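You operate a simulated robot arm through the tools that you are given. There is no shell and no other tool. Be economical: measure what you need, move in short steps, check, and stop when the job is done.

You are at the controls of a simulated two-armed robot. One attempt, no reset.

TASK
Put one of the steel boxes from the wide drip shelf in the low pail. Then take the orange reducer and put it on the beige tray. Then put three of the grey-cap bottles from the top of the ice tank on the right end of the ice tank top. Keep to this order. Set down upright: orange reducer, grey-cap bottle.

It is judged by the outcome, as a careful person would: the job done as asked, and still so three seconds after it is handed in. It fails if anything else is knocked over, pushed out of place, dropped, spilled or broken. Lids that push on must go on centred and level and be pressed home; caps that screw on are set level and turned clockwise until they are tight.

THE ROBOT
Two 7-joint arms with fingered hands on one trunk, on a base that drives. Base frame: it is fixed to the floor where the robot stands at the start and does not move with it; the origin is under the middle of the robot, x ahead of it, y to its left, z up; the surface under the hand at the start is at about z = 0.85. Lengths are in m, angles in degrees, forces in N, time in s.
The left shoulder is at the start at [0.07, 0.154, 1.352], the right one opposite. With the tool pointing down near the work surface each hand reaches from about 0.1 to 0.82 m from the robot's upright axis, wherever it stands, measured 20 degrees to its own side. Places, roughly: beige tray [2.75, -1.25, 0.75]; grey-cap bottle [3.25, -1, 0.75]; grey-cap bottle (6x6x18 cm) [2.9, -1.5, 0.8]; low pail [3.25, -0.75, 0.75]; orange reducer [2.75, -1, 0.75]; right end of the ice tank top [3, -2.2, 0.7]. Payload 3.9 kg a hand.
Tool frame (each hand has its own): the origin (TCP) lies between the finger pads and is the grasp point; the fingertips stand 0.03 m ahead of it; z points along the fingers, y is the line along which they close. Largest opening 0.104 m; the body of the gripper starts 0.035 m behind the TCP. The gripper is a hand of 4 fingers: y runs from the thumb to the fingers, the wrist lies at [-0.017, -0.104, -0.178] in the tool frame.
Orientation is that of the tool frame in the base frame, as [roll, pitch, yaw] about the fixed x, y, z axes, in that order (R = Rz(yaw) Ry(pitch) Rx(roll)). With the fingers straight down and the wrist toward the robot, the tool's x, y and z point along [0, 1, 0], [1, 0, 0] and [0, 0, -1] of the base frame.

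THE INTERFACE
- The arms move only by the tool jog_arm. It takes "left_rows", "right_rows" or both (then of equal length, played together; a hand with none holds still); each is a list that holds one entry, the list of rows, each a list of 6 numbers: the shift along the base's x, y, z in m, then the turn, a rotation vector about the base's x, y, z in degrees. In form: [[[dx, dy, dz, ax, ay, az], ...]]. A call has 1 to 8 rows; each row is the pose to reach, as a shift and turn from the pose commanded when the call began. A row lasts 0.2 s, in which the tool goes at most 0.05 m and 8.6 degrees; a call with a longer step from one row to the next is refused whole. Where a pose cannot be reached the arm comes as near as it can. A force on the tool above 40 N (or 10 N above the force at the start of the call, whichever is more), or a blocked arm, ends the call early, and 0.2 s more pass. In this call time passes only in rows, and 0.2 s behind the last. The reply holds the time, the measured pose of the TCP, the force on the tool along the base axes, the opening and the grip force, in the units named above and with some noise, with the torque about the TCP (base axes, N m) and any sound that the robot's microphone picked up.
- Cameras (640 x 400 px; columns grow to the right, rows downward): "scene" is now at [0.1238, 0.0057, 1.5582]; the picture's right is [0.08, -1.00, 0.00], its down [-0.80, -0.06, -0.59] and it looks along [0.59, 0.05, -0.80] (base axes); focal length 262 px, centre (320, 200). "left" rides on the left gripper at [-0.066, -0.09, -0.126] in its tool frame; the picture's right is [-0.78, -0.30, 0.56], its down [0.57, -0.70, 0.43] and it looks along [0.26, 0.65, 0.71] (tool axes); focal length 275 px, centre (320, 200). "right" rides on the right gripper at [0.066, -0.09, -0.126] in its tool frame; the picture's right is [-0.78, 0.30, -0.56], its down [-0.57, -0.70, 0.42] and it looks along [-0.27, 0.65, 0.71] (tool axes); focal length 275 px, centre (320, 200). There is no depth. A picture from a camera that has moved, and an enlarged one, comes with that camera's place and axes in the base frame and with its lens.
- camera(camera): a new picture of that camera. It takes no simulated time.
- slide_trunk(by): slides the trunk up (or, below 0, down) by that many m; the arms and the scene camera ride with it, the base frame stays. It gives what a move gives, with no picture.
- roll_base(legs): drives the robot by 1 to 6 legs, each [ahead, turn to the left] in m and degrees, along the robot's own axes; the way and the turn of a leg run together, so that a leg with both is an arc; at most 1.5 m and 180 degrees a leg. The arms and the cameras ride along, it lands a little off, and it stops where it bumps. It gives what a move gives.
- curl_fingers(index, middle, ring, thumb_bend, thumb_turn, hand): sets how far each is bent, from 0 (flat) to 1 (curled in); at 0.3 the hand is open as for a grip, at 0.7 the pads meet at the TCP. One left out holds its place. A second passes; each finger stops where it meets its share of the squeeze, and holds until it gets a number again. It is the only way to open and close the hand. It gives what a move gives, with no picture; readings hold the bend of each and the force on the fingers (four entries, about 0 where the hand has none), thumb and palm. thumb_turn goes from beside the hand (0) to across from the fingers (1), as for a grip.
- aim_head(pan, tilt): turns the head with the scene camera to pan (to the left, within 86 degrees either way) and tilt (down, from -29 to 69), counted from straight ahead of the robot. It gives what a move gives.
- enlarge(camera, box): a new picture of the part [left, top, right, bottom] of that camera's present view, enlarged. It takes no simulated time.
- sign_off(): hands the job in; it is judged then, once.

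Work in short steps. Places have to be worked out from the pictures, the camera data and where the tool is seen: move nearer, look again, correct. Check each grasp and each placing, and mend what went wrong. You have 165 turns and 122 pictures in all, those below and enlarged ones among them. Open the grippers and draw the arms clear of the work before you hand the job in, unless the task says otherwise; then end with one line.

The tools are called after "Call:" by a JSON object that holds its "api" and its "payload". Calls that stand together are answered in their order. jog_arm: Moves the arms, as the interface text tells. Its arguments: {"type":"object","properties":{"left_rows":{"type":"array"},"right_rows":{"type":"array"}},"required":[]} The other tools are called the same way: slide_trunk (by) slides the trunk up or down; curl_fingers (index, middle, ring, thumb_bend, thumb_turn, hand) moves the fingers one by one; roll_base (legs) drives the base; aim_head (pan, tilt) turns the head that bears the scene camera; camera (camera) takes a picture; enlarge (camera, box) takes an enlarged picture of a part of a camera's view; sign_off () hands the job in.

At the start:

```text
time_s: 0.0
left_tcp_pos: [0.3986, 0.2154, 1.1305]
left_ee_rot: [-178.9, -13.4, 87.7]
left_force: [0.2, -0.5, 0.5]
left_moment: [0.0, 0.01, 0.01]
left_width: 0.1038
left_grip_force: 0.1
left_shape: jaw
left_bend: [0.3, 0.3, 0.3, 0.3, 0.97]
left_finger forces: [0.0, 0.0, 0.0, 0.0, 0.1, 0.0]
right_tcp_pos: [0.4237, -0.1117, 1.129]
right_ee_rot: [-180.0, 0.0, 90.0]
right_force: [0.5, 0.3, -0.4]
right_moment: [0.03, -0.03, -0.01]
right_width: 0.1035
right_grip_force: 0.0
right_shape: jaw
right_bend: [0.3, 0.3, 0.3, 0.3, 0.97]
right_finger forces: [0.0, 0.0, 0.1, 0.1, 0.1, 0.1]
trunk travel left (down, up): [-0.805, 0.135]
robot x, y, heading: [0.002, -0.0013, 0.1]
head pan, tilt: [4.6, 53.5]
```

scene: 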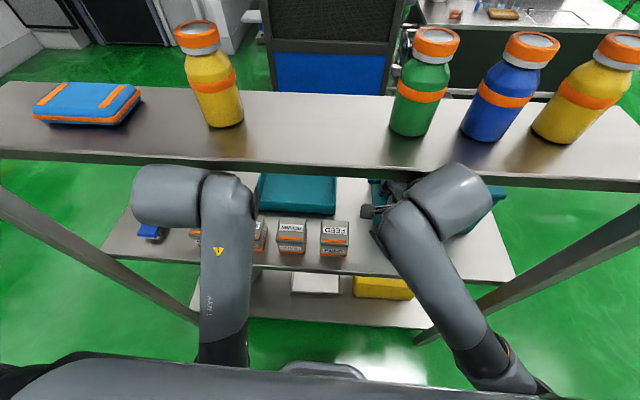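
right: 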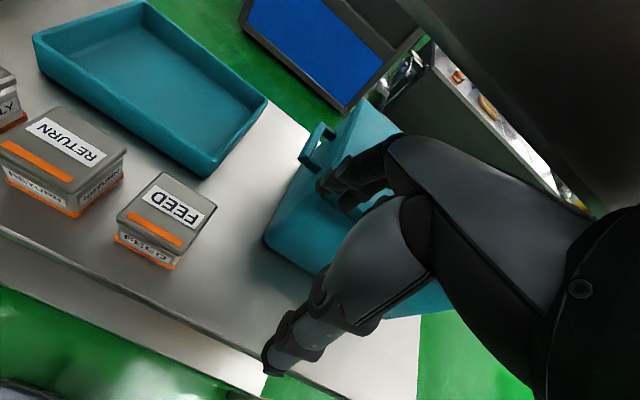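
left: 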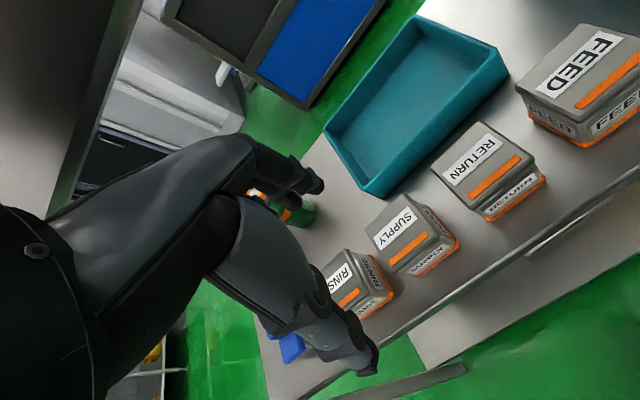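

I see a rack in front with boxes labelled FEED, RETURN and so on. I'll look around with the head to find the other places.

Call:
{"api": "aim_head", "payload": {"pan": -20, "tilt": 15}}

Call:
{"api": "camera", "payload": {"camera": "scene"}}

Call:
{"api": "aim_head", "payload": {"pan": 0, "tilt": 69}}

Call:
{"api": "camera", "payload": {"camera": "scene"}}

```text
time_s: 1.1
left_tcp_pos: [0.3993, 0.2147, 1.1308]
left_ee_rot: [-178.8, -13.6, 87.7]
left_force: [-0.3, 0.5, -0.3]
left_moment: [0.02, 0.01, 0.02]
left_width: 0.1036
left_grip_force: 0.1
left_shape: jaw
left_bend: [0.3, 0.3, 0.3, 0.3, 0.97]
left_finger forces: [0.1, 0.0, 0.0, 0.0, 0.1, 0.0]
right_tcp_pos: [0.4221, -0.1135, 1.1292]
right_ee_rot: [-180.0, 0.0, 89.9]
right_force: [0.6, 0.2, -0.1]
right_moment: [-0.01, 0.04, -0.01]
right_width: 0.104
right_grip_force: 0.0
right_shape: jaw
right_bend: [0.3, 0.3, 0.3, 0.3, 0.97]
right_finger forces: [0.1, 0.0, 0.0, 0.1, 0.0, 0.1]
trunk travel left (down, up): [-0.805, 0.135]
robot x, y, heading: [0.0019, 0.0001, -0.1]
head pan, tilt: [-20.0, 15.0]
```

```text
118 pictures are left
camera scene: at [0.1382, -0.032, 1.6165], right [-0.34, -0.94, 0.0], down [-0.24, 0.09, -0.97], along [0.91, -0.33, -0.26], focal length 262 px, centre (320, 200)
```

scene: 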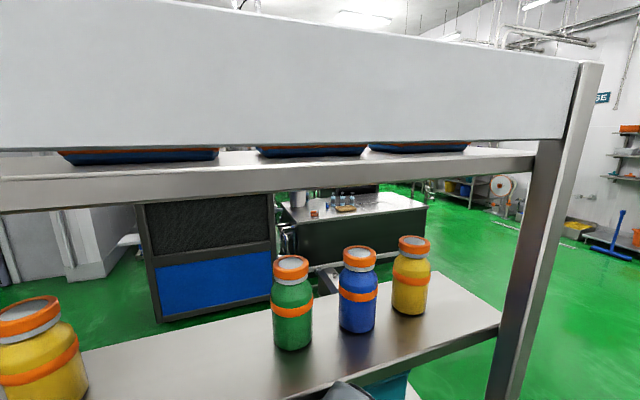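

```text
time_s: 2.3
left_tcp_pos: [0.3981, 0.2142, 1.1304]
left_ee_rot: [-178.9, -13.6, 87.7]
left_force: [-0.3, -0.6, -0.1]
left_moment: [0.02, 0.0, 0.04]
left_width: 0.1037
left_grip_force: 0.1
left_shape: jaw
left_bend: [0.3, 0.3, 0.3, 0.3, 0.97]
left_finger forces: [0.0, 0.0, 0.0, 0.0, 0.0, 0.1]
right_tcp_pos: [0.4217, -0.1126, 1.1292]
right_ee_rot: [179.9, 0.0, 90.0]
right_force: [0.7, 1.0, 0.3]
right_moment: [0.02, 0.0, -0.02]
right_width: 0.1036
right_grip_force: 0.1
right_shape: jaw
right_bend: [0.3, 0.3, 0.3, 0.3, 0.97]
right_finger forces: [0.0, 0.0, 0.1, 0.0, 0.0, 0.0]
trunk travel left (down, up): [-0.805, 0.135]
robot x, y, heading: [0.0029, 0.0007, -0.1]
head pan, tilt: [0.0, 68.8]
```

```text
117 pictures are left
camera scene: at [0.1064, -0.0002, 1.5409], right [0.0, -1.0, 0.0], down [-0.93, 0.0, -0.36], along [0.36, 0.0, -0.93], focal length 262 px, centre (320, 200)
```

scene: 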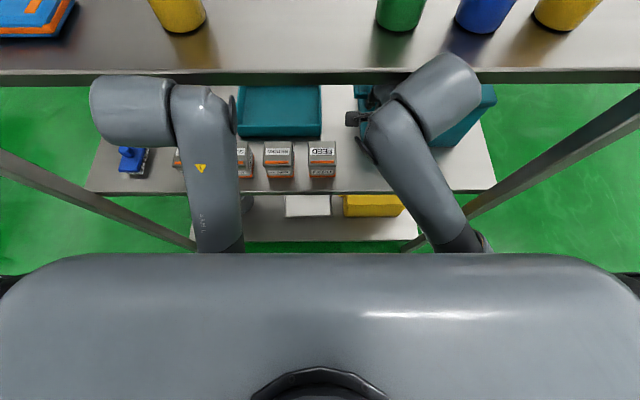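

I'll take a closer look at the boxes and the shelf edge.

Call:
{"api": "enlarge", "payload": {"camera": "left", "box": [240, 0, 640, 400]}}

Call:
{"api": "aim_head", "payload": {"pan": 0, "tilt": 35}}

Call:
{"api": "camera", "payload": {"camera": "scene"}}

```text
1.00 times, centred on (440, 200) of left (not enlarged: the box is as wide or as high as the picture)
camera zoom: at [0.308, 0.1237, 1.2381], right [-0.33, -0.61, -0.72], down [-0.68, 0.68, -0.26], along [0.65, 0.4, -0.64], focal length 275 px, centre (200, 200)
```

zoom: 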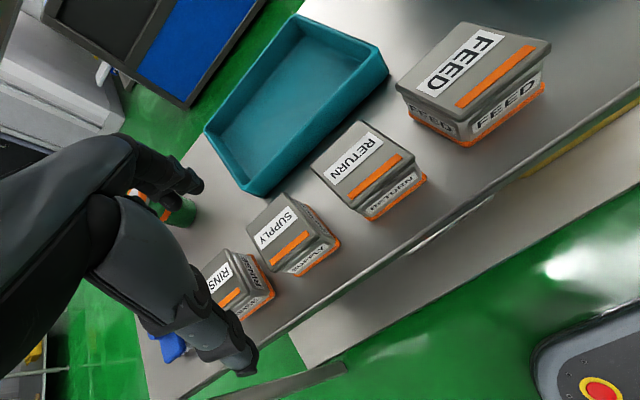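

```text
time_s: 3.3
left_tcp_pos: [0.3985, 0.2152, 1.1296]
left_ee_rot: [-178.9, -13.5, 87.8]
left_force: [0.2, 0.3, 0.1]
left_moment: [-0.01, 0.04, 0.0]
left_width: 0.1037
left_grip_force: 0.0
left_shape: jaw
left_bend: [0.3, 0.3, 0.3, 0.3, 0.97]
left_finger forces: [0.0, 0.1, 0.1, 0.0, 0.0, 0.0]
right_tcp_pos: [0.4233, -0.112, 1.1285]
right_ee_rot: [-180.0, -0.1, 90.1]
right_force: [-0.3, 0.1, -0.3]
right_moment: [-0.04, 0.0, 0.02]
right_width: 0.1036
right_grip_force: 0.1
right_shape: jaw
right_bend: [0.3, 0.3, 0.3, 0.3, 0.97]
right_finger forces: [0.0, 0.1, 0.0, 0.1, 0.0, 0.0]
trunk travel left (down, up): [-0.805, 0.135]
robot x, y, heading: [-0.001, -0.0042, -0.2]
head pan, tilt: [0.0, 35.0]
```

```text
115 pictures are left
camera scene: at [0.1384, -0.0001, 1.5845], right [0.0, -1.0, 0.0], down [-0.57, 0.0, -0.82], along [0.82, 0.0, -0.57], focal length 262 px, centre (320, 200)
```

scene: 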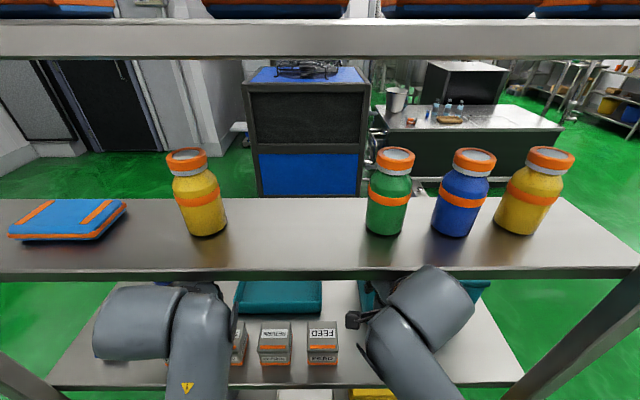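

I'll zoom on the far bench.

Call:
{"api": "enlarge", "payload": {"camera": "scene", "box": [360, 50, 640, 225]}}

Call:
{"api": "aim_head", "payload": {"pan": -80, "tilt": 20}}

Call:
{"api": "camera", "payload": {"camera": "scene"}}

Call:
{"api": "aim_head", "payload": {"pan": 80, "tilt": 20}}

Call:
{"api": "camera", "payload": {"camera": "scene"}}

```text
2.29 times, centred on (500, 138) of scene
camera zoom: at [0.1384, -0.0001, 1.5845], right [0.0, -1.0, 0.0], down [-0.57, 0.0, -0.82], along [0.82, 0.0, -0.57], focal length 598 px, centre (-91, 343)
```

zoom: 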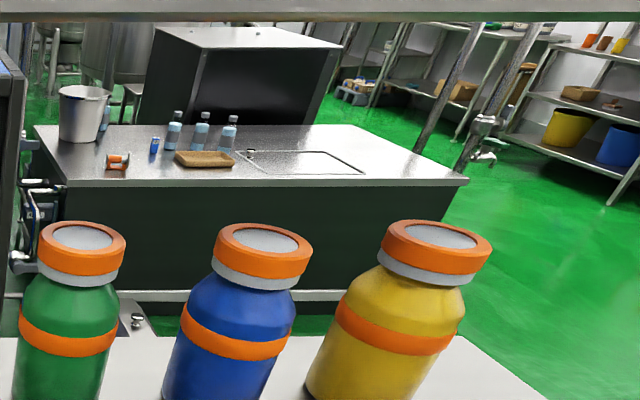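

```text
time_s: 4.8
left_tcp_pos: [0.3983, 0.2157, 1.129]
left_ee_rot: [-178.8, -13.6, 87.7]
left_force: [-0.5, 0.9, -0.6]
left_moment: [-0.01, 0.02, -0.01]
left_width: 0.1037
left_grip_force: 0.1
left_shape: jaw
left_bend: [0.3, 0.3, 0.3, 0.3, 0.97]
left_finger forces: [0.0, 0.0, 0.0, 0.0, 0.0, 0.0]
right_tcp_pos: [0.4225, -0.113, 1.1291]
right_ee_rot: [179.9, 0.1, 90.0]
right_force: [0.1, -0.7, 0.4]
right_moment: [0.01, 0.0, 0.02]
right_width: 0.1037
right_grip_force: 0.1
right_shape: jaw
right_bend: [0.3, 0.3, 0.3, 0.3, 0.97]
right_finger forces: [0.0, 0.0, 0.0, 0.1, 0.0, 0.1]
trunk travel left (down, up): [-0.805, 0.135]
robot x, y, heading: [0.0001, 0.0012, 0.0]
head pan, tilt: [-80.0, 20.0]
```

```text
113 pictures are left
camera scene: at [0.0667, -0.0918, 1.6084], right [-0.98, -0.17, 0.0], down [-0.06, 0.34, -0.94], along [0.16, -0.93, -0.34], focal length 262 px, centre (320, 200)
```

scene: 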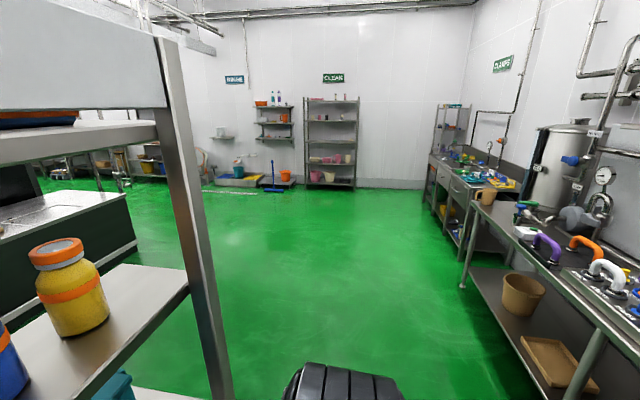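

```text
time_s: 7.3
left_tcp_pos: [0.3989, 0.2149, 1.1281]
left_ee_rot: [-178.9, -13.6, 87.7]
left_force: [0.2, 0.6, -0.3]
left_moment: [-0.02, 0.02, 0.03]
left_width: 0.1037
left_grip_force: 0.1
left_shape: jaw
left_bend: [0.3, 0.3, 0.3, 0.3, 0.97]
left_finger forces: [0.1, 0.0, 0.1, 0.0, 0.0, 0.0]
right_tcp_pos: [0.4233, -0.1131, 1.1291]
right_ee_rot: [-180.0, 0.0, 90.0]
right_force: [0.7, -0.1, -0.2]
right_moment: [-0.01, 0.03, -0.01]
right_width: 0.1037
right_grip_force: 0.0
right_shape: jaw
right_bend: [0.3, 0.3, 0.3, 0.3, 0.97]
right_finger forces: [0.1, 0.0, 0.0, 0.0, 0.0, 0.1]
trunk travel left (down, up): [-0.805, 0.135]
robot x, y, heading: [0.0027, -0.0009, -0.1]
head pan, tilt: [80.0, 20.0]
```

```text
112 pictures are left
camera scene: at [0.0667, 0.0916, 1.6084], right [0.98, -0.17, 0.0], down [-0.06, -0.34, -0.94], along [0.16, 0.93, -0.34], focal length 262 px, centre (320, 200)
```

scene: 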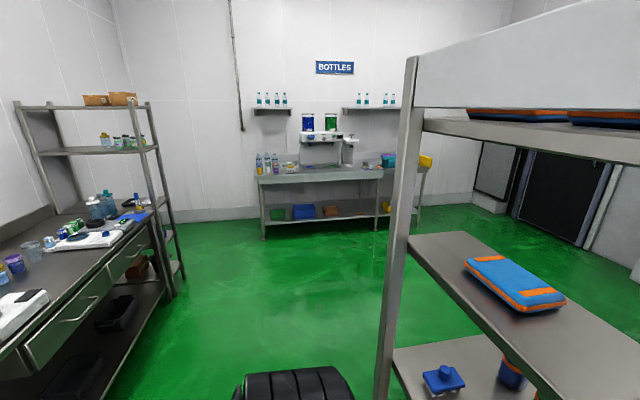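

The FEED box looks to be about [0.485, 0, 0.92 top], with the upper shelf's front edge near x 0.43, z 1.22. I'll move the right hand over in line with FEED while staying low and in front, then look.

Call:
{"api": "jog_arm", "payload": {"right_rows": [[[0, 0.035, -0.03, 0, 0, 0], [0, 0.07, -0.06, 0, 0, 0], [0, 0.1, -0.09, 0, 0, 0], [0, 0.112, -0.125, 0, 0, 0]]]}}

Call:
{"api": "camera", "payload": {"camera": "right"}}

Call:
{"api": "aim_head", "payload": {"pan": 0, "tilt": 55}}

Call:
{"api": "camera", "payload": {"camera": "scene"}}

```text
time_s: 8.3
left_tcp_pos: [0.3982, 0.2155, 1.1305]
left_ee_rot: [-178.9, -13.6, 87.7]
left_force: [0.4, 0.2, 0.0]
left_moment: [0.02, -0.01, 0.02]
left_width: 0.1038
left_grip_force: 0.0
left_shape: jaw
left_bend: [0.3, 0.3, 0.3, 0.3, 0.97]
left_finger forces: [0.0, 0.0, 0.0, 0.0, 0.0, 0.0]
right_tcp_pos: [0.4227, 0.003, 1.0035]
right_ee_rot: [179.9, 0.0, 90.0]
right_force: [0.4, -0.1, 0.6]
right_moment: [0.02, -0.04, -0.01]
right_width: 0.1036
right_grip_force: 0.2
right_shape: jaw
right_bend: [0.3, 0.3, 0.3, 0.3, 0.97]
right_finger forces: [0.0, 0.0, 0.1, 0.0, 0.1, 0.1]
trunk travel left (down, up): [-0.805, 0.135]
robot x, y, heading: [-0.0028, -0.0015, 0.3]
head pan, tilt: [80.0, 20.0]
```

```text
111 pictures are left
camera right: at [0.3323, 0.0661, 1.1288], right [0.3, -0.78, 0.56], down [-0.7, -0.57, -0.43], along [0.65, -0.27, -0.71], focal length 275 px, centre (320, 200)
```

right: 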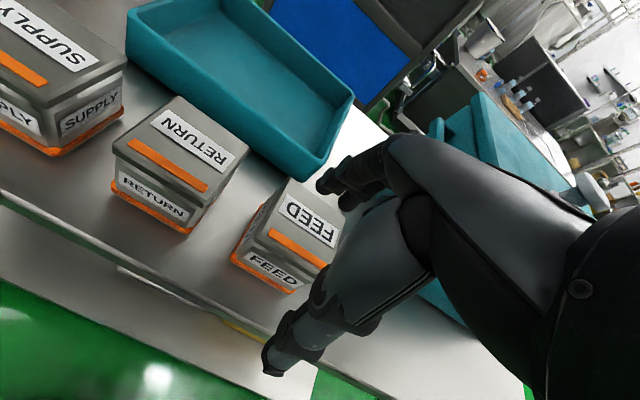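

```text
time_s: 9.8
left_tcp_pos: [0.3985, 0.2151, 1.1304]
left_ee_rot: [-178.9, -13.7, 87.7]
left_force: [0.6, 0.5, -0.3]
left_moment: [-0.03, 0.03, 0.0]
left_width: 0.1038
left_grip_force: 0.0
left_shape: jaw
left_bend: [0.3, 0.3, 0.3, 0.3, 0.97]
left_finger forces: [0.1, 0.0, 0.1, 0.0, 0.0, 0.0]
right_tcp_pos: [0.4226, 0.0005, 1.0027]
right_ee_rot: [-180.0, 0.0, 90.0]
right_force: [-0.7, -0.4, -0.2]
right_moment: [0.0, 0.02, 0.0]
right_width: 0.1037
right_grip_force: 0.1
right_shape: jaw
right_bend: [0.3, 0.3, 0.3, 0.3, 0.97]
right_finger forces: [0.0, 0.0, 0.1, 0.1, 0.0, 0.1]
trunk travel left (down, up): [-0.805, 0.135]
robot x, y, heading: [0.0022, -0.004, -0.3]
head pan, tilt: [0.0, 55.0]
```

```text
110 pictures are left
camera scene: at [0.1226, 0.0, 1.5563], right [0.0, -1.0, 0.0], down [-0.82, 0.0, -0.57], along [0.57, 0.0, -0.82], focal length 262 px, centre (320, 200)
```

scene: 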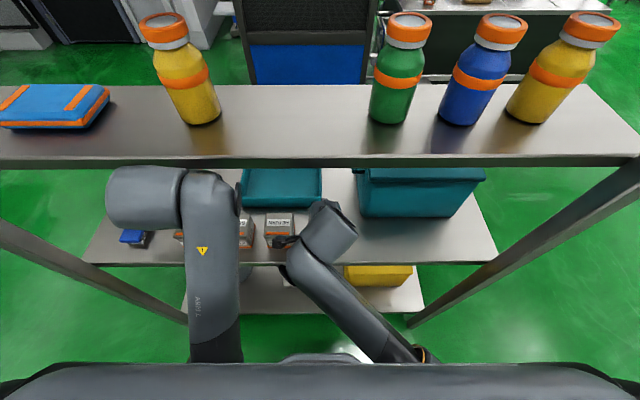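

FEED's centre works out near (0.480, -0.006), x extent 0.44–0.52, top 0.92. I'll move over it, then go down in the same call in short steps.

Call:
{"api": "jog_arm", "payload": {"right_rows": [[[0.03, -0.004, -0.02, 0, 0, 0], [0.058, -0.006, -0.035, 0, 0, 0]]]}}

Call:
{"api": "camera", "payload": {"camera": "right"}}

Call:
{"api": "camera", "payload": {"camera": "left"}}

```text
time_s: 10.4
left_tcp_pos: [0.3992, 0.2155, 1.1298]
left_ee_rot: [-178.9, -13.7, 87.8]
left_force: [0.7, 0.1, 0.8]
left_moment: [-0.03, 0.06, 0.0]
left_width: 0.1038
left_grip_force: 0.0
left_shape: jaw
left_bend: [0.3, 0.3, 0.3, 0.3, 0.97]
left_finger forces: [0.0, 0.0, 0.0, 0.0, 0.0, 0.0]
right_tcp_pos: [0.4836, -0.006, 0.9674]
right_ee_rot: [-179.9, 0.0, 90.0]
right_force: [0.8, -0.2, -0.8]
right_moment: [0.0, -0.01, -0.03]
right_width: 0.104
right_grip_force: 0.1
right_shape: jaw
right_bend: [0.3, 0.3, 0.3, 0.3, 0.97]
right_finger forces: [0.0, 0.0, 0.0, 0.1, 0.0, 0.1]
trunk travel left (down, up): [-0.805, 0.135]
robot x, y, heading: [0.0043, 0.0014, 0.0]
head pan, tilt: [0.0, 55.0]
```

```text
109 pictures are left
camera right: at [0.3939, 0.0583, 1.0932], right [0.3, -0.78, 0.56], down [-0.7, -0.57, -0.42], along [0.65, -0.27, -0.71], focal length 275 px, centre (320, 200)
```

right: 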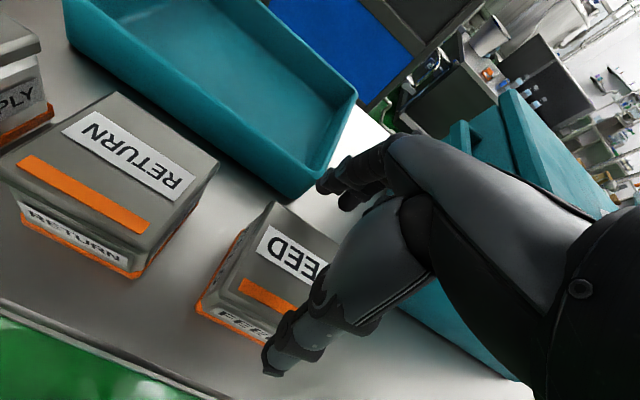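

```text
108 pictures are left
camera left: at [0.3093, 0.124, 1.2377], right [-0.33, -0.61, -0.72], down [-0.68, 0.68, -0.26], along [0.65, 0.4, -0.64], focal length 275 px, centre (320, 200)
```

left: 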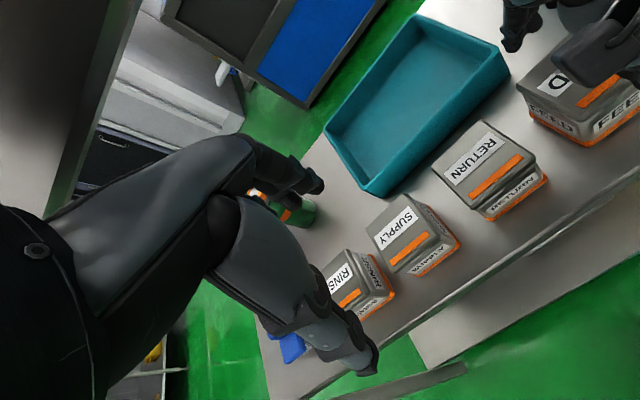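

The thumb is at x≈0.42 and the fingers at ≈0.55, straddling the box (0.44–0.52) and clear of the teal tray at 0.60. Now lowering.

Call:
{"api": "jog_arm", "payload": {"right_rows": [[[-0.002, 0, -0.03, 0, 0, 0], [-0.003, 0, -0.055, 0, 0, 0], [-0.003, 0, -0.073, 0, 0, 0]]]}}

Call:
{"api": "camera", "payload": {"camera": "right"}}

Call:
{"api": "camera", "payload": {"camera": "left"}}

```text
time_s: 11.4
left_tcp_pos: [0.3966, 0.2146, 1.1304]
left_ee_rot: [-178.9, -13.8, 87.7]
left_force: [0.7, 0.1, 0.1]
left_moment: [0.03, 0.03, 0.01]
left_width: 0.1036
left_grip_force: 0.0
left_shape: jaw
left_bend: [0.3, 0.3, 0.3, 0.3, 0.97]
left_finger forces: [0.0, 0.0, 0.0, 0.0, 0.1, 0.1]
right_tcp_pos: [0.4837, -0.0073, 0.9058]
right_ee_rot: [178.5, -0.7, 90.0]
right_force: [-6.1, -3.9, 19.2]
right_moment: [0.21, 0.12, 0.07]
right_width: 0.104
right_grip_force: 0.1
right_shape: jaw
right_bend: [0.28, 0.3, 0.3, 0.28, 0.98]
right_finger forces: [6.9, 0.1, 0.0, 0.0, 18.0, 0.0]
trunk travel left (down, up): [-0.805, 0.135]
robot x, y, heading: [-0.0037, -0.0001, -0.2]
head pan, tilt: [0.0, 55.0]
stopped in row 3 (right hand): the force on the tool passed its limit at 43 N (the readings are from after the stop); the commanded pose is now the measured one
```

```text
107 pictures are left
camera right: at [0.3907, 0.0576, 1.0296], right [0.28, -0.78, 0.56], down [-0.69, -0.57, -0.45], along [0.67, -0.26, -0.7], focal length 275 px, centre (320, 200)
```

right: 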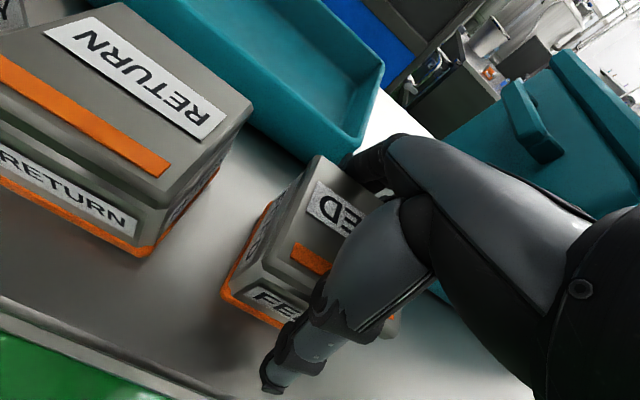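

```text
106 pictures are left
camera left: at [0.3066, 0.1231, 1.2384], right [-0.33, -0.61, -0.72], down [-0.68, 0.68, -0.26], along [0.65, 0.4, -0.64], focal length 275 px, centre (320, 200)
```

left: 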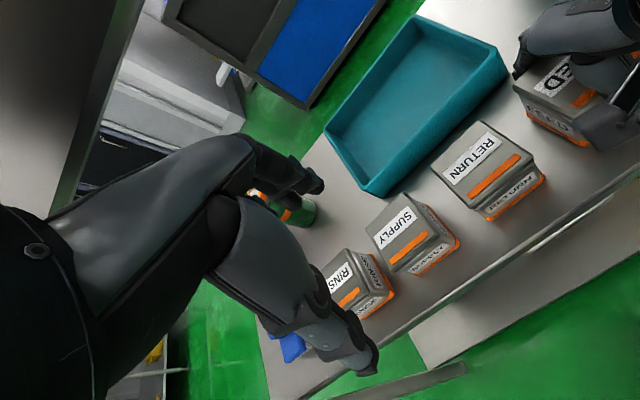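

Both thumb and index felt a force at z 0.906, probably the tips on the shelf or the box's base flange. I'll raise 8 mm to relieve it and close gently.

Call:
{"api": "jog_arm", "payload": {"right_rows": [[[0, 0, 0.008, 1.5, -0.7, 0]]]}}

Call:
{"api": "curl_fingers", "payload": {"hand": "right", "index": 0.42, "middle": 0.42, "ring": 0.42, "thumb_bend": 0.42}}

Call:
{"api": "camera", "payload": {"camera": "right"}}

```text
time_s: 11.8
left_tcp_pos: [0.3997, 0.2164, 1.129]
left_ee_rot: [-178.9, -13.7, 87.7]
left_force: [0.0, 0.7, 0.1]
left_moment: [-0.01, 0.01, 0.0]
left_width: 0.1037
left_grip_force: 0.0
left_shape: jaw
left_bend: [0.3, 0.3, 0.3, 0.3, 0.97]
left_finger forces: [0.1, 0.1, 0.1, 0.0, 0.0, 0.0]
right_tcp_pos: [0.4842, -0.0065, 0.9082]
right_ee_rot: [178.6, -1.8, 89.9]
right_force: [0.4, 0.9, -2.6]
right_moment: [-0.02, 0.02, -0.01]
right_width: 0.1038
right_grip_force: 0.1
right_shape: jaw
right_bend: [0.28, 0.3, 0.3, 0.28, 0.97]
right_finger forces: [6.3, 0.0, 0.0, 0.0, 7.0, 0.0]
trunk travel left (down, up): [-0.805, 0.135]
robot x, y, heading: [-0.0017, 0.0013, -0.1]
head pan, tilt: [0.0, 55.0]
```

```text
time_s: 12.8
left_tcp_pos: [0.3983, 0.2151, 1.1295]
left_ee_rot: [-178.9, -13.6, 87.7]
left_force: [-0.6, 0.9, 0.2]
left_moment: [0.03, 0.04, 0.03]
left_width: 0.1038
left_grip_force: 0.0
left_shape: jaw
left_bend: [0.3, 0.3, 0.3, 0.3, 0.97]
left_finger forces: [0.0, 0.1, 0.0, 0.1, 0.0, 0.0]
right_tcp_pos: [0.4831, -0.0071, 0.9097]
right_ee_rot: [178.3, -1.9, 89.9]
right_force: [0.0, 0.5, 0.3]
right_moment: [0.0, -0.03, -0.02]
right_width: 0.1015
right_grip_force: 19.1
right_shape: fingers
right_bend: [0.28, 0.42, 0.42, 0.37, 0.97]
right_finger forces: [18.8, 0.0, 0.0, 0.1, 20.2, 0.0]
trunk travel left (down, up): [-0.805, 0.135]
robot x, y, heading: [-0.0001, 0.0016, 0.3]
head pan, tilt: [0.0, 55.0]
```

```text
105 pictures are left
camera right: at [0.3904, 0.0545, 1.035], right [0.28, -0.79, 0.54], down [-0.69, -0.56, -0.46], along [0.67, -0.24, -0.7], focal length 275 px, centre (320, 200)
```

right: 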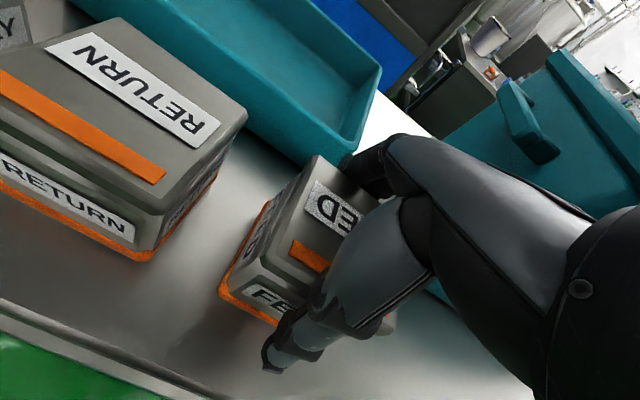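

The index and thumb carry load but middle and ring don't. I'll check this from the left camera and the scene camera.

Call:
{"api": "enlarge", "payload": {"camera": "left", "box": [440, 0, 640, 180]}}

Call:
{"api": "aim_head", "payload": {"pan": 0, "tilt": 60}}

Call:
{"api": "enlarge", "payload": {"camera": "scene", "box": [230, 100, 450, 240]}}

```text
2.22 times, centred on (540, 90) of left
camera zoom: at [0.3085, 0.1236, 1.238], right [-0.33, -0.61, -0.72], down [-0.68, 0.68, -0.26], along [0.65, 0.4, -0.64], focal length 612 px, centre (-169, 444)
```

zoom: 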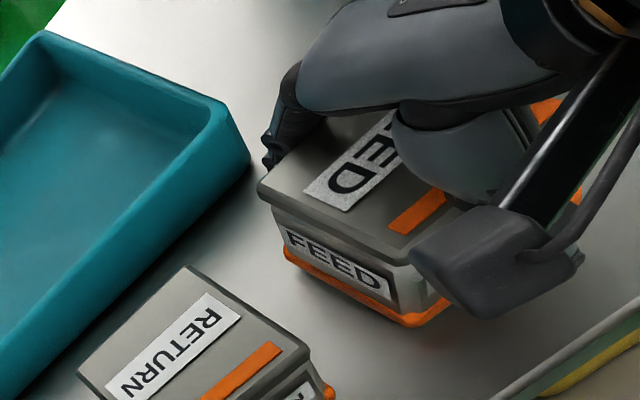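

```text
time_s: 13.4
left_tcp_pos: [0.3994, 0.2144, 1.1289]
left_ee_rot: [-178.9, -13.5, 87.8]
left_force: [0.1, -0.5, 0.2]
left_moment: [-0.02, -0.03, -0.01]
left_width: 0.1039
left_grip_force: 0.1
left_shape: jaw
left_bend: [0.3, 0.3, 0.3, 0.3, 0.97]
left_finger forces: [0.1, 0.0, 0.0, 0.0, 0.0, 0.0]
right_tcp_pos: [0.4836, -0.0075, 0.9109]
right_ee_rot: [178.3, -1.9, 90.0]
right_force: [-0.3, 0.6, 0.3]
right_moment: [-0.01, -0.03, 0.0]
right_width: 0.1016
right_grip_force: 19.3
right_shape: fingers
right_bend: [0.28, 0.42, 0.42, 0.37, 0.97]
right_finger forces: [18.8, 0.0, 0.1, 0.0, 20.2, 0.0]
trunk travel left (down, up): [-0.805, 0.135]
robot x, y, heading: [0.0032, 0.0042, 0.2]
head pan, tilt: [0.0, 60.0]
```

```text
2.86 times, centred on (340, 170) of scene
camera zoom: at [0.1177, -0.0001, 1.5502], right [0.0, -1.0, 0.0], down [-0.87, 0.0, -0.5], along [0.5, 0.0, -0.87], focal length 747 px, centre (263, 286)
```

zoom: 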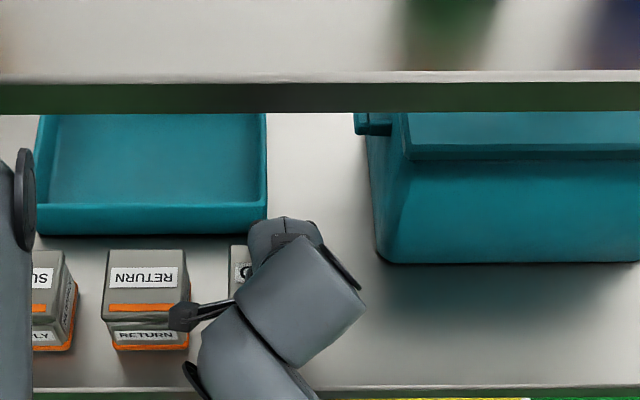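

The index pad is on the far side and the thumb on the near side, so the box is pinched over its full ~0.10 width. I'll curl middle and ring further until they touch.

Call:
{"api": "curl_fingers", "payload": {"hand": "right", "middle": 0.55, "ring": 0.55}}

Call:
{"api": "enlarge", "payload": {"camera": "left", "box": [440, 0, 640, 180]}}

```text
time_s: 14.4
left_tcp_pos: [0.3991, 0.2152, 1.1297]
left_ee_rot: [-178.9, -13.6, 87.8]
left_force: [0.9, -0.2, -0.4]
left_moment: [0.01, 0.0, -0.05]
left_width: 0.1037
left_grip_force: 0.0
left_shape: jaw
left_bend: [0.3, 0.3, 0.3, 0.3, 0.97]
left_finger forces: [0.0, 0.1, 0.1, 0.0, 0.0, 0.0]
right_tcp_pos: [0.4844, -0.0051, 0.9108]
right_ee_rot: [178.2, -1.9, 90.0]
right_force: [2.0, 0.5, 2.8]
right_moment: [-0.18, -0.29, 0.09]
right_width: 0.1007
right_grip_force: 27.6
right_shape: fingers
right_bend: [0.3, 0.48, 0.47, 0.37, 0.96]
right_finger forces: [12.3, 7.1, 7.6, 0.0, 27.6, 0.0]
trunk travel left (down, up): [-0.805, 0.135]
robot x, y, heading: [0.0012, 0.0018, 0.2]
head pan, tilt: [0.0, 60.0]
```

```text
2.22 times, centred on (540, 90) of left
camera zoom: at [0.3082, 0.1238, 1.2381], right [-0.33, -0.61, -0.72], down [-0.68, 0.68, -0.26], along [0.65, 0.4, -0.64], focal length 612 px, centre (-169, 444)
```

zoom: 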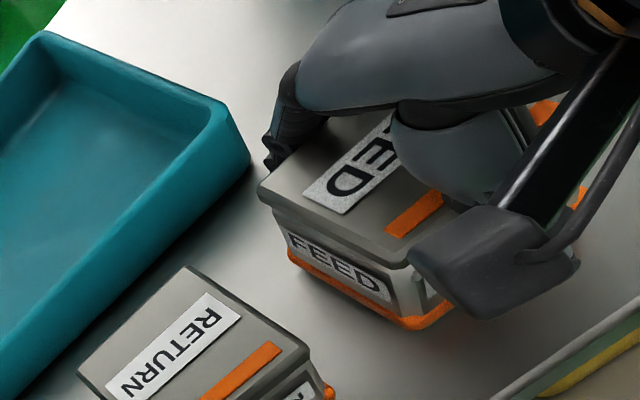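

All three fingers and the thumb now bear on the box. I'll tighten slightly and lift 4 cm.

Call:
{"api": "curl_fingers", "payload": {"hand": "right", "index": 0.7, "middle": 0.7, "ring": 0.7, "thumb_bend": 0.6}}

Call:
{"api": "jog_arm", "payload": {"right_rows": [[[0, 0, 0.015, 0, 0, 0], [0, 0, 0.03, 0, 0, 0], [0, 0, 0.04, 0, 0, 0]]]}}

Call:
{"api": "camera", "payload": {"camera": "left"}}

```text
time_s: 15.4
left_tcp_pos: [0.3987, 0.2152, 1.1296]
left_ee_rot: [-178.8, -13.6, 87.8]
left_force: [-0.2, -0.1, -1.0]
left_moment: [-0.01, -0.02, 0.0]
left_width: 0.1038
left_grip_force: 0.3
left_shape: jaw
left_bend: [0.3, 0.3, 0.3, 0.3, 0.97]
left_finger forces: [0.0, 0.0, 0.0, 0.0, 0.0, 0.0]
right_tcp_pos: [0.4848, -0.0058, 0.9109]
right_ee_rot: [178.2, -1.9, 90.0]
right_force: [2.8, 1.0, 4.7]
right_moment: [-0.19, -0.38, 0.11]
right_width: 0.0826
right_grip_force: 38.2
right_shape: fingers
right_bend: [0.29, 0.48, 0.47, 0.54, 0.95]
right_finger forces: [18.5, 8.5, 10.4, 0.0, 38.7, 0.0]
trunk travel left (down, up): [-0.805, 0.135]
robot x, y, heading: [0.0014, 0.0025, -0.1]
head pan, tilt: [0.0, 60.0]
```

```text
time_s: 16.2
left_tcp_pos: [0.3985, 0.2155, 1.1302]
left_ee_rot: [-178.9, -13.6, 87.7]
left_force: [-0.6, -0.2, -0.3]
left_moment: [0.01, 0.0, 0.0]
left_width: 0.1038
left_grip_force: 0.1
left_shape: jaw
left_bend: [0.3, 0.3, 0.3, 0.3, 0.97]
left_finger forces: [0.0, 0.1, 0.0, 0.0, 0.0, 0.1]
right_tcp_pos: [0.4839, -0.0075, 0.9495]
right_ee_rot: [178.3, -1.8, 90.0]
right_force: [-0.2, -0.7, -3.5]
right_moment: [0.0, 0.0, 0.02]
right_width: 0.0827
right_grip_force: 35.1
right_shape: fingers
right_bend: [0.29, 0.49, 0.47, 0.54, 0.95]
right_finger forces: [16.2, 8.0, 9.1, 0.1, 37.4, 0.0]
trunk travel left (down, up): [-0.805, 0.135]
robot x, y, heading: [-0.0015, -0.0026, 0.3]
head pan, tilt: [0.0, 60.0]
```

```text
101 pictures are left
camera left: at [0.3086, 0.1236, 1.2379], right [-0.33, -0.61, -0.72], down [-0.68, 0.68, -0.26], along [0.65, 0.4, -0.64], focal length 275 px, centre (320, 200)
```

left: 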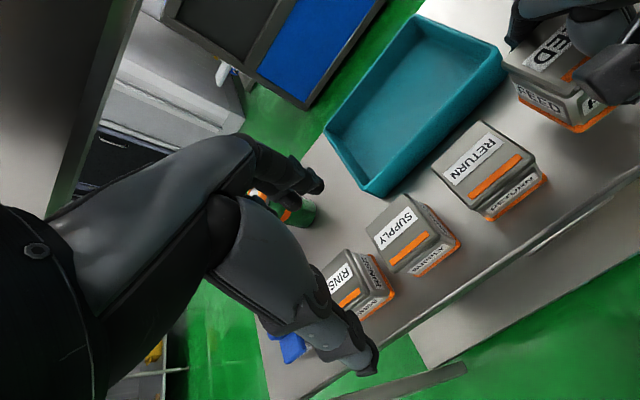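

Box is held and lifted (about 3.5 N). I'll back straight out, then drive around the rack's right end toward the ice tank for a good look.

Call:
{"api": "roll_base", "payload": {"legs": [[-0.4, 0], [0, -90], [1.35, 0], [0, 90]]}}

Call:
{"api": "aim_head", "payload": {"pan": 0, "tilt": 20}}

Call:
{"api": "camera", "payload": {"camera": "scene"}}

```text
time_s: 32.6
left_tcp_pos: [0.0208, -1.0854, 1.1302]
left_ee_rot: [-179.0, -13.6, 90.6]
left_force: [0.4, -0.9, 0.2]
left_moment: [-0.02, -0.02, 0.0]
left_width: 0.1038
left_grip_force: 0.0
left_shape: jaw
left_bend: [0.3, 0.3, 0.3, 0.3, 0.97]
left_finger forces: [0.1, 0.1, 0.0, 0.0, 0.0, 0.1]
right_tcp_pos: [0.1157, -1.3041, 0.9496]
right_ee_rot: [178.3, -1.9, 92.9]
right_force: [-0.4, 0.2, -4.0]
right_moment: [-0.01, -0.04, -0.01]
right_width: 0.0815
right_grip_force: 32.7
right_shape: fingers
right_bend: [0.29, 0.49, 0.48, 0.54, 0.95]
right_finger forces: [14.3, 7.7, 8.5, 0.1, 33.8, 0.0]
trunk travel left (down, up): [-0.805, 0.135]
robot x, y, heading: [-0.3687, -1.3237, 3.0]
head pan, tilt: [0.0, 60.0]
```

```text
time_s: 33.7
left_tcp_pos: [0.0203, -1.0865, 1.1301]
left_ee_rot: [-178.9, -13.8, 90.6]
left_force: [-0.5, 0.8, 0.2]
left_moment: [-0.02, 0.01, 0.03]
left_width: 0.1038
left_grip_force: 0.1
left_shape: jaw
left_bend: [0.3, 0.3, 0.3, 0.3, 0.97]
left_finger forces: [0.1, 0.0, 0.0, 0.0, 0.0, 0.1]
right_tcp_pos: [0.1166, -1.3031, 0.9507]
right_ee_rot: [178.3, -1.8, 92.9]
right_force: [-0.1, 0.9, -2.9]
right_moment: [-0.02, -0.02, 0.01]
right_width: 0.0814
right_grip_force: 32.4
right_shape: fingers
right_bend: [0.29, 0.49, 0.48, 0.54, 0.95]
right_finger forces: [14.3, 7.7, 8.7, 0.1, 33.9, 0.0]
trunk travel left (down, up): [-0.805, 0.135]
robot x, y, heading: [-0.3719, -1.3194, 3.2]
head pan, tilt: [0.0, 20.0]
```

```text
100 pictures are left
camera scene: at [-0.2233, -1.3136, 1.6083], right [0.05, -1.0, 0.0], down [-0.34, -0.02, -0.94], along [0.94, 0.05, -0.34], focal length 262 px, centre (320, 200)
```

scene: 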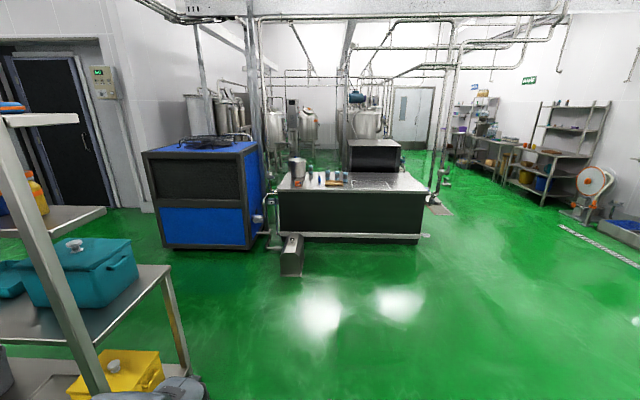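

A closer look is needed; I'll drive forward 1.5 m (a steel floor unit stands about (2.0, -0.9)) with a slight heading correction.

Call:
{"api": "roll_base", "payload": {"legs": [[0, -3], [1.4, 0]]}}

Call:
{"api": "aim_head", "payload": {"pan": 5, "tilt": 25}}

Call:
{"api": "camera", "payload": {"camera": "scene"}}

Call:
{"api": "enlarge", "payload": {"camera": "scene", "box": [220, 60, 500, 235]}}

```text
time_s: 40.9
left_tcp_pos: [1.3958, -1.1104, 1.1303]
left_ee_rot: [-178.9, -13.6, 87.6]
left_force: [0.1, -0.5, 0.4]
left_moment: [0.01, 0.0, -0.07]
left_width: 0.1037
left_grip_force: 0.0
left_shape: jaw
left_bend: [0.3, 0.3, 0.3, 0.3, 0.97]
left_finger forces: [0.1, 0.1, 0.0, 0.0, 0.1, 0.1]
right_tcp_pos: [1.4804, -1.3337, 0.9512]
right_ee_rot: [178.2, -1.9, 89.8]
right_force: [0.3, -0.5, -3.1]
right_moment: [-0.01, -0.04, 0.01]
right_width: 0.0814
right_grip_force: 32.2
right_shape: fingers
right_bend: [0.29, 0.49, 0.48, 0.54, 0.95]
right_finger forces: [14.3, 7.7, 8.6, 0.0, 33.7, 0.0]
trunk travel left (down, up): [-0.805, 0.135]
robot x, y, heading: [0.9971, -1.3265, -0.3]
head pan, tilt: [0.0, 20.0]
```

```text
time_s: 41.6
left_tcp_pos: [1.3967, -1.1103, 1.1297]
left_ee_rot: [-178.9, -13.7, 87.5]
left_force: [-0.1, -0.2, 0.9]
left_moment: [0.0, -0.01, 0.01]
left_width: 0.1035
left_grip_force: 0.0
left_shape: jaw
left_bend: [0.3, 0.3, 0.3, 0.3, 0.97]
left_finger forces: [0.1, 0.0, 0.1, 0.0, 0.0, 0.0]
right_tcp_pos: [1.4804, -1.3335, 0.9506]
right_ee_rot: [178.4, -2.0, 89.6]
right_force: [-0.4, -0.6, -3.2]
right_moment: [-0.01, -0.01, 0.01]
right_width: 0.0812
right_grip_force: 32.0
right_shape: fingers
right_bend: [0.29, 0.49, 0.48, 0.54, 0.95]
right_finger forces: [14.3, 7.7, 8.6, 0.0, 33.6, 0.0]
trunk travel left (down, up): [-0.805, 0.135]
robot x, y, heading: [0.9987, -1.3244, -0.5]
head pan, tilt: [5.0, 25.0]
```

```text
99 pictures are left
camera scene: at [1.1394, -1.3173, 1.6003], right [0.08, -1.0, 0.0], down [-0.42, -0.03, -0.91], along [0.9, 0.07, -0.42], focal length 262 px, centre (320, 200)
```

scene: 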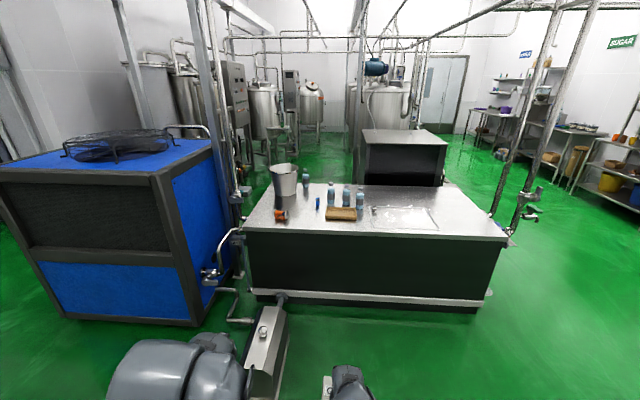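

```text
2.29 times, centred on (360, 148) of scene
camera zoom: at [1.1394, -1.3173, 1.6003], right [0.08, -1.0, 0.0], down [-0.42, -0.03, -0.91], along [0.9, 0.07, -0.42], focal length 598 px, centre (229, 320)
```

zoom: 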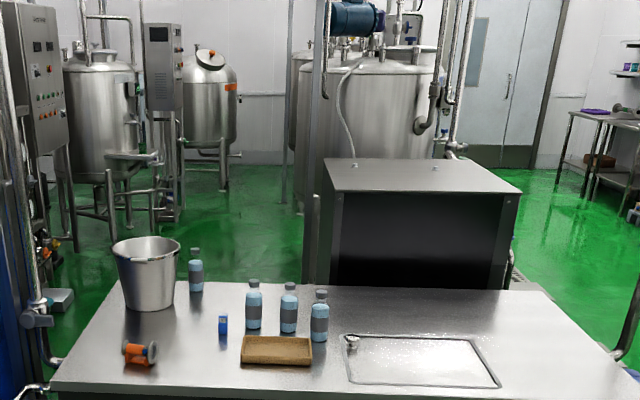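

The pail is near (3.07, -0.88), rim z≈0.97, about 0.58 m in from the tank's front edge. A pump unit stands before it and the blue machine is beside it, so I must reach it from behind. I'll drive round the tank's right end and look there.

Call:
{"api": "roll_base", "payload": {"legs": [[0, -57], [1.2, 0], [1.0, 0], [0, 57]]}}

Call:
{"api": "aim_head", "payload": {"pan": 10, "tilt": 25}}

Call:
{"api": "camera", "payload": {"camera": "scene"}}

```text
time_s: 57.6
left_tcp_pos: [2.5942, -2.975, 1.1311]
left_ee_rot: [-179.0, -13.5, 87.5]
left_force: [-0.8, -0.9, 0.1]
left_moment: [0.0, 0.01, 0.01]
left_width: 0.1039
left_grip_force: 0.0
left_shape: jaw
left_bend: [0.3, 0.3, 0.3, 0.3, 0.97]
left_finger forces: [0.1, 0.1, 0.1, 0.0, 0.0, 0.1]
right_tcp_pos: [2.6776, -3.1958, 0.9514]
right_ee_rot: [178.3, -1.8, 89.7]
right_force: [0.2, 0.3, -3.4]
right_moment: [-0.01, 0.02, 0.01]
right_width: 0.0806
right_grip_force: 30.7
right_shape: fingers
right_bend: [0.29, 0.49, 0.48, 0.54, 0.95]
right_finger forces: [13.9, 7.6, 8.3, 0.0, 32.1, 0.0]
trunk travel left (down, up): [-0.805, 0.135]
robot x, y, heading: [2.1941, -3.1912, -0.3]
head pan, tilt: [5.0, 25.0]
```

```text
time_s: 58.3
left_tcp_pos: [2.5942, -2.9747, 1.1306]
left_ee_rot: [-179.0, -13.6, 87.7]
left_force: [-0.3, -0.1, 0.1]
left_moment: [-0.04, -0.03, -0.02]
left_width: 0.104
left_grip_force: 0.0
left_shape: jaw
left_bend: [0.3, 0.3, 0.3, 0.3, 0.97]
left_finger forces: [0.1, 0.0, 0.0, 0.0, 0.0, 0.1]
right_tcp_pos: [2.6761, -3.1974, 0.951]
right_ee_rot: [178.3, -2.0, 89.7]
right_force: [-0.6, -1.0, -3.4]
right_moment: [-0.02, -0.02, -0.02]
right_width: 0.0805
right_grip_force: 31.2
right_shape: fingers
right_bend: [0.29, 0.49, 0.48, 0.54, 0.95]
right_finger forces: [13.8, 7.7, 8.3, 0.0, 32.1, 0.0]
trunk travel left (down, up): [-0.805, 0.135]
robot x, y, heading: [2.1922, -3.1869, -0.3]
head pan, tilt: [10.0, 25.0]
```

```text
97 pictures are left
camera scene: at [2.336, -3.1729, 1.6003], right [0.17, -0.99, 0.0], down [-0.42, -0.07, -0.91], along [0.89, 0.15, -0.42], focal length 262 px, centre (320, 200)
```

scene: 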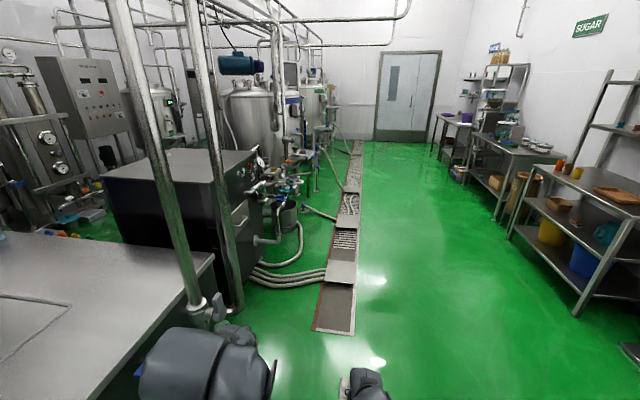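

There's a ~0.6 m corridor between the tank back (x≈3.28) and the dark unit (x≈3.9), and two drop pipes hang at about (3.03, -2.6). I'll move to (3.35, -3.2), face it, and judge the gap.

Call:
{"api": "roll_base", "payload": {"legs": [[1.12, 0], [0, 80]]}}

Call:
{"api": "aim_head", "payload": {"pan": 0, "tilt": 30}}

Call:
{"api": "camera", "payload": {"camera": "scene"}}

Call:
{"api": "camera", "payload": {"camera": "left"}}

```text
time_s: 67.4
left_tcp_pos: [3.1661, -2.7812, 1.1302]
left_ee_rot: [-179.1, -13.6, 166.6]
left_force: [0.2, 0.1, 0.1]
left_moment: [-0.01, 0.01, -0.01]
left_width: 0.1037
left_grip_force: 0.0
left_shape: jaw
left_bend: [0.3, 0.3, 0.3, 0.3, 0.97]
left_finger forces: [0.1, 0.0, 0.0, 0.0, 0.1, 0.1]
right_tcp_pos: [3.401, -2.7411, 0.9497]
right_ee_rot: [178.3, -1.9, 168.8]
right_force: [0.7, 0.9, -3.2]
right_moment: [0.02, 0.0, 0.0]
right_width: 0.08
right_grip_force: 29.9
right_shape: fingers
right_bend: [0.29, 0.49, 0.48, 0.54, 0.95]
right_finger forces: [13.4, 7.6, 8.2, 0.1, 31.1, 0.0]
trunk travel left (down, up): [-0.805, 0.135]
robot x, y, heading: [3.2962, -3.2143, 78.9]
head pan, tilt: [10.0, 25.0]
```

```text
time_s: 68.1
left_tcp_pos: [3.1657, -2.7813, 1.1309]
left_ee_rot: [-178.9, -13.5, 166.6]
left_force: [-0.3, -1.1, -0.4]
left_moment: [0.0, 0.02, 0.0]
left_width: 0.1036
left_grip_force: 0.1
left_shape: jaw
left_bend: [0.3, 0.3, 0.3, 0.3, 0.97]
left_finger forces: [0.1, 0.1, 0.1, 0.0, 0.1, 0.1]
right_tcp_pos: [3.4009, -2.7418, 0.95]
right_ee_rot: [178.3, -1.8, 168.8]
right_force: [0.2, -0.7, -3.5]
right_moment: [-0.03, -0.02, 0.01]
right_width: 0.0801
right_grip_force: 30.0
right_shape: fingers
right_bend: [0.29, 0.49, 0.48, 0.54, 0.95]
right_finger forces: [13.5, 7.6, 8.2, 0.0, 31.1, 0.0]
trunk travel left (down, up): [-0.805, 0.135]
robot x, y, heading: [3.2998, -3.2175, 78.8]
head pan, tilt: [0.0, 30.0]
```

```text
96 pictures are left
camera scene: at [3.3278, -3.0766, 1.5923], right [0.98, -0.19, 0.0], down [-0.1, -0.49, -0.87], along [0.17, 0.85, -0.5], focal length 262 px, centre (320, 200)
```

scene: 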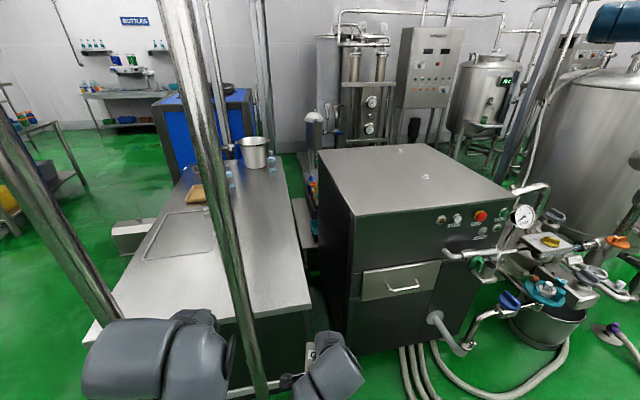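

```text
95 pictures are left
camera left: at [3.2381, -2.8893, 1.2386], right [0.54, -0.44, -0.72], down [-0.8, -0.54, -0.27], along [-0.27, 0.72, -0.64], focal length 275 px, centre (320, 200)
```

left: 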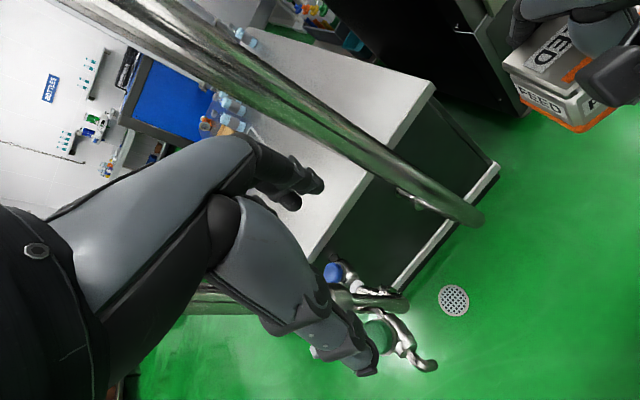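

The corridor behind is too narrow, and two-view triangulation now puts the tank top at z≈0.69 and the pail at about (3.19, -0.855), rim z≈0.93. I'll reach from the front, just right of the pump unit, with the tool tilted. First back away from the pipes and drive round.

Call:
{"api": "jog_arm", "payload": {"right_rows": [[[0, 0, 0.04, 0, 0, 0], [0, 0, 0.08, 0, 0, 0], [0, 0, 0.1, 0, 0, 0]]]}}

Call:
{"api": "roll_base", "payload": {"legs": [[-0.5, 0], [0, 101], [1.4, 0], [0, -90], [1.45, 0], [0.85, 0]]}}

Call:
{"api": "aim_head", "payload": {"pan": -80, "tilt": 30}}

Call:
{"api": "camera", "payload": {"camera": "scene"}}

```text
time_s: 69.1
left_tcp_pos: [3.167, -2.781, 1.13]
left_ee_rot: [-179.0, -13.5, 166.5]
left_force: [-0.8, -0.5, 0.3]
left_moment: [-0.03, 0.03, 0.0]
left_width: 0.1038
left_grip_force: 0.0
left_shape: jaw
left_bend: [0.3, 0.3, 0.3, 0.3, 0.97]
left_finger forces: [0.1, 0.0, 0.0, 0.0, 0.0, 0.0]
right_tcp_pos: [3.4246, -2.7515, 1.0296]
right_ee_rot: [179.2, 2.8, 168.8]
right_force: [-0.4, 0.0, -3.3]
right_moment: [0.04, -0.01, 0.01]
right_width: 0.0796
right_grip_force: 29.6
right_shape: fingers
right_bend: [0.29, 0.49, 0.48, 0.54, 0.95]
right_finger forces: [13.5, 7.5, 8.3, 0.0, 31.2, 0.1]
trunk travel left (down, up): [-0.805, 0.135]
robot x, y, heading: [3.3016, -3.2128, 79.0]
head pan, tilt: [0.0, 30.0]
stopped in row 3 (right hand): the arm was blocked; the commanded pose is now the measured one
```

```text
time_s: 97.5
left_tcp_pos: [1.6658, -1.0204, 1.1309]
left_ee_rot: [-179.0, -13.6, 177.4]
left_force: [-0.1, 0.2, 0.3]
left_moment: [0.01, 0.02, -0.04]
left_width: 0.1038
left_grip_force: 0.1
left_shape: jaw
left_bend: [0.3, 0.3, 0.3, 0.3, 0.97]
left_finger forces: [0.0, 0.0, 0.0, 0.1, 0.1, 0.0]
right_tcp_pos: [1.9139, -0.9429, 1.0303]
right_ee_rot: [179.1, 2.6, 179.6]
right_force: [0.1, 1.1, -3.9]
right_moment: [0.01, -0.01, 0.0]
right_width: 0.0786
right_grip_force: 27.6
right_shape: fingers
right_bend: [0.3, 0.5, 0.48, 0.54, 0.95]
right_finger forces: [12.7, 7.2, 7.8, 0.0, 28.6, 0.0]
trunk travel left (down, up): [-0.805, 0.135]
robot x, y, heading: [1.878, -1.4206, 89.6]
head pan, tilt: [0.0, 30.0]
```

```text
time_s: 99.1
left_tcp_pos: [1.6661, -1.0198, 1.1306]
left_ee_rot: [-179.0, -13.6, 177.3]
left_force: [-0.3, 0.2, -0.3]
left_moment: [0.01, 0.0, 0.03]
left_width: 0.104
left_grip_force: 0.1
left_shape: jaw
left_bend: [0.3, 0.3, 0.3, 0.3, 0.97]
left_finger forces: [0.0, 0.0, 0.0, 0.0, 0.1, 0.0]
right_tcp_pos: [1.9149, -0.9432, 1.0294]
right_ee_rot: [179.1, 2.7, 179.4]
right_force: [0.5, 0.5, -2.8]
right_moment: [0.0, -0.03, 0.02]
right_width: 0.0785
right_grip_force: 27.6
right_shape: fingers
right_bend: [0.3, 0.5, 0.48, 0.54, 0.95]
right_finger forces: [12.6, 7.2, 7.7, 0.0, 28.7, 0.0]
trunk travel left (down, up): [-0.805, 0.135]
robot x, y, heading: [1.8752, -1.4226, 89.4]
head pan, tilt: [-80.0, 30.0]
```

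```text
94 pictures are left
camera scene: at [1.9669, -1.3556, 1.5923], right [0.16, -0.99, 0.0], down [-0.49, -0.08, -0.87], along [0.85, 0.14, -0.5], focal length 262 px, centre (320, 200)
```

scene: 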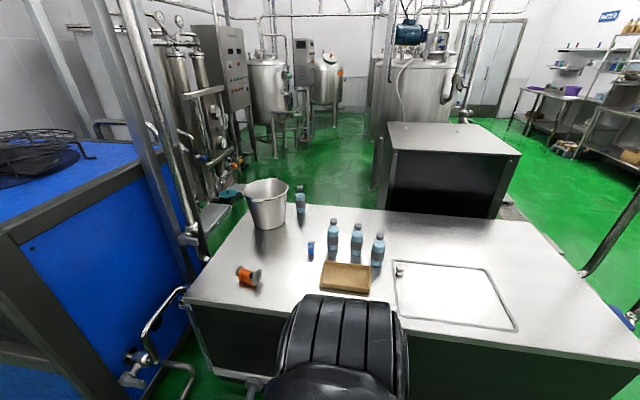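

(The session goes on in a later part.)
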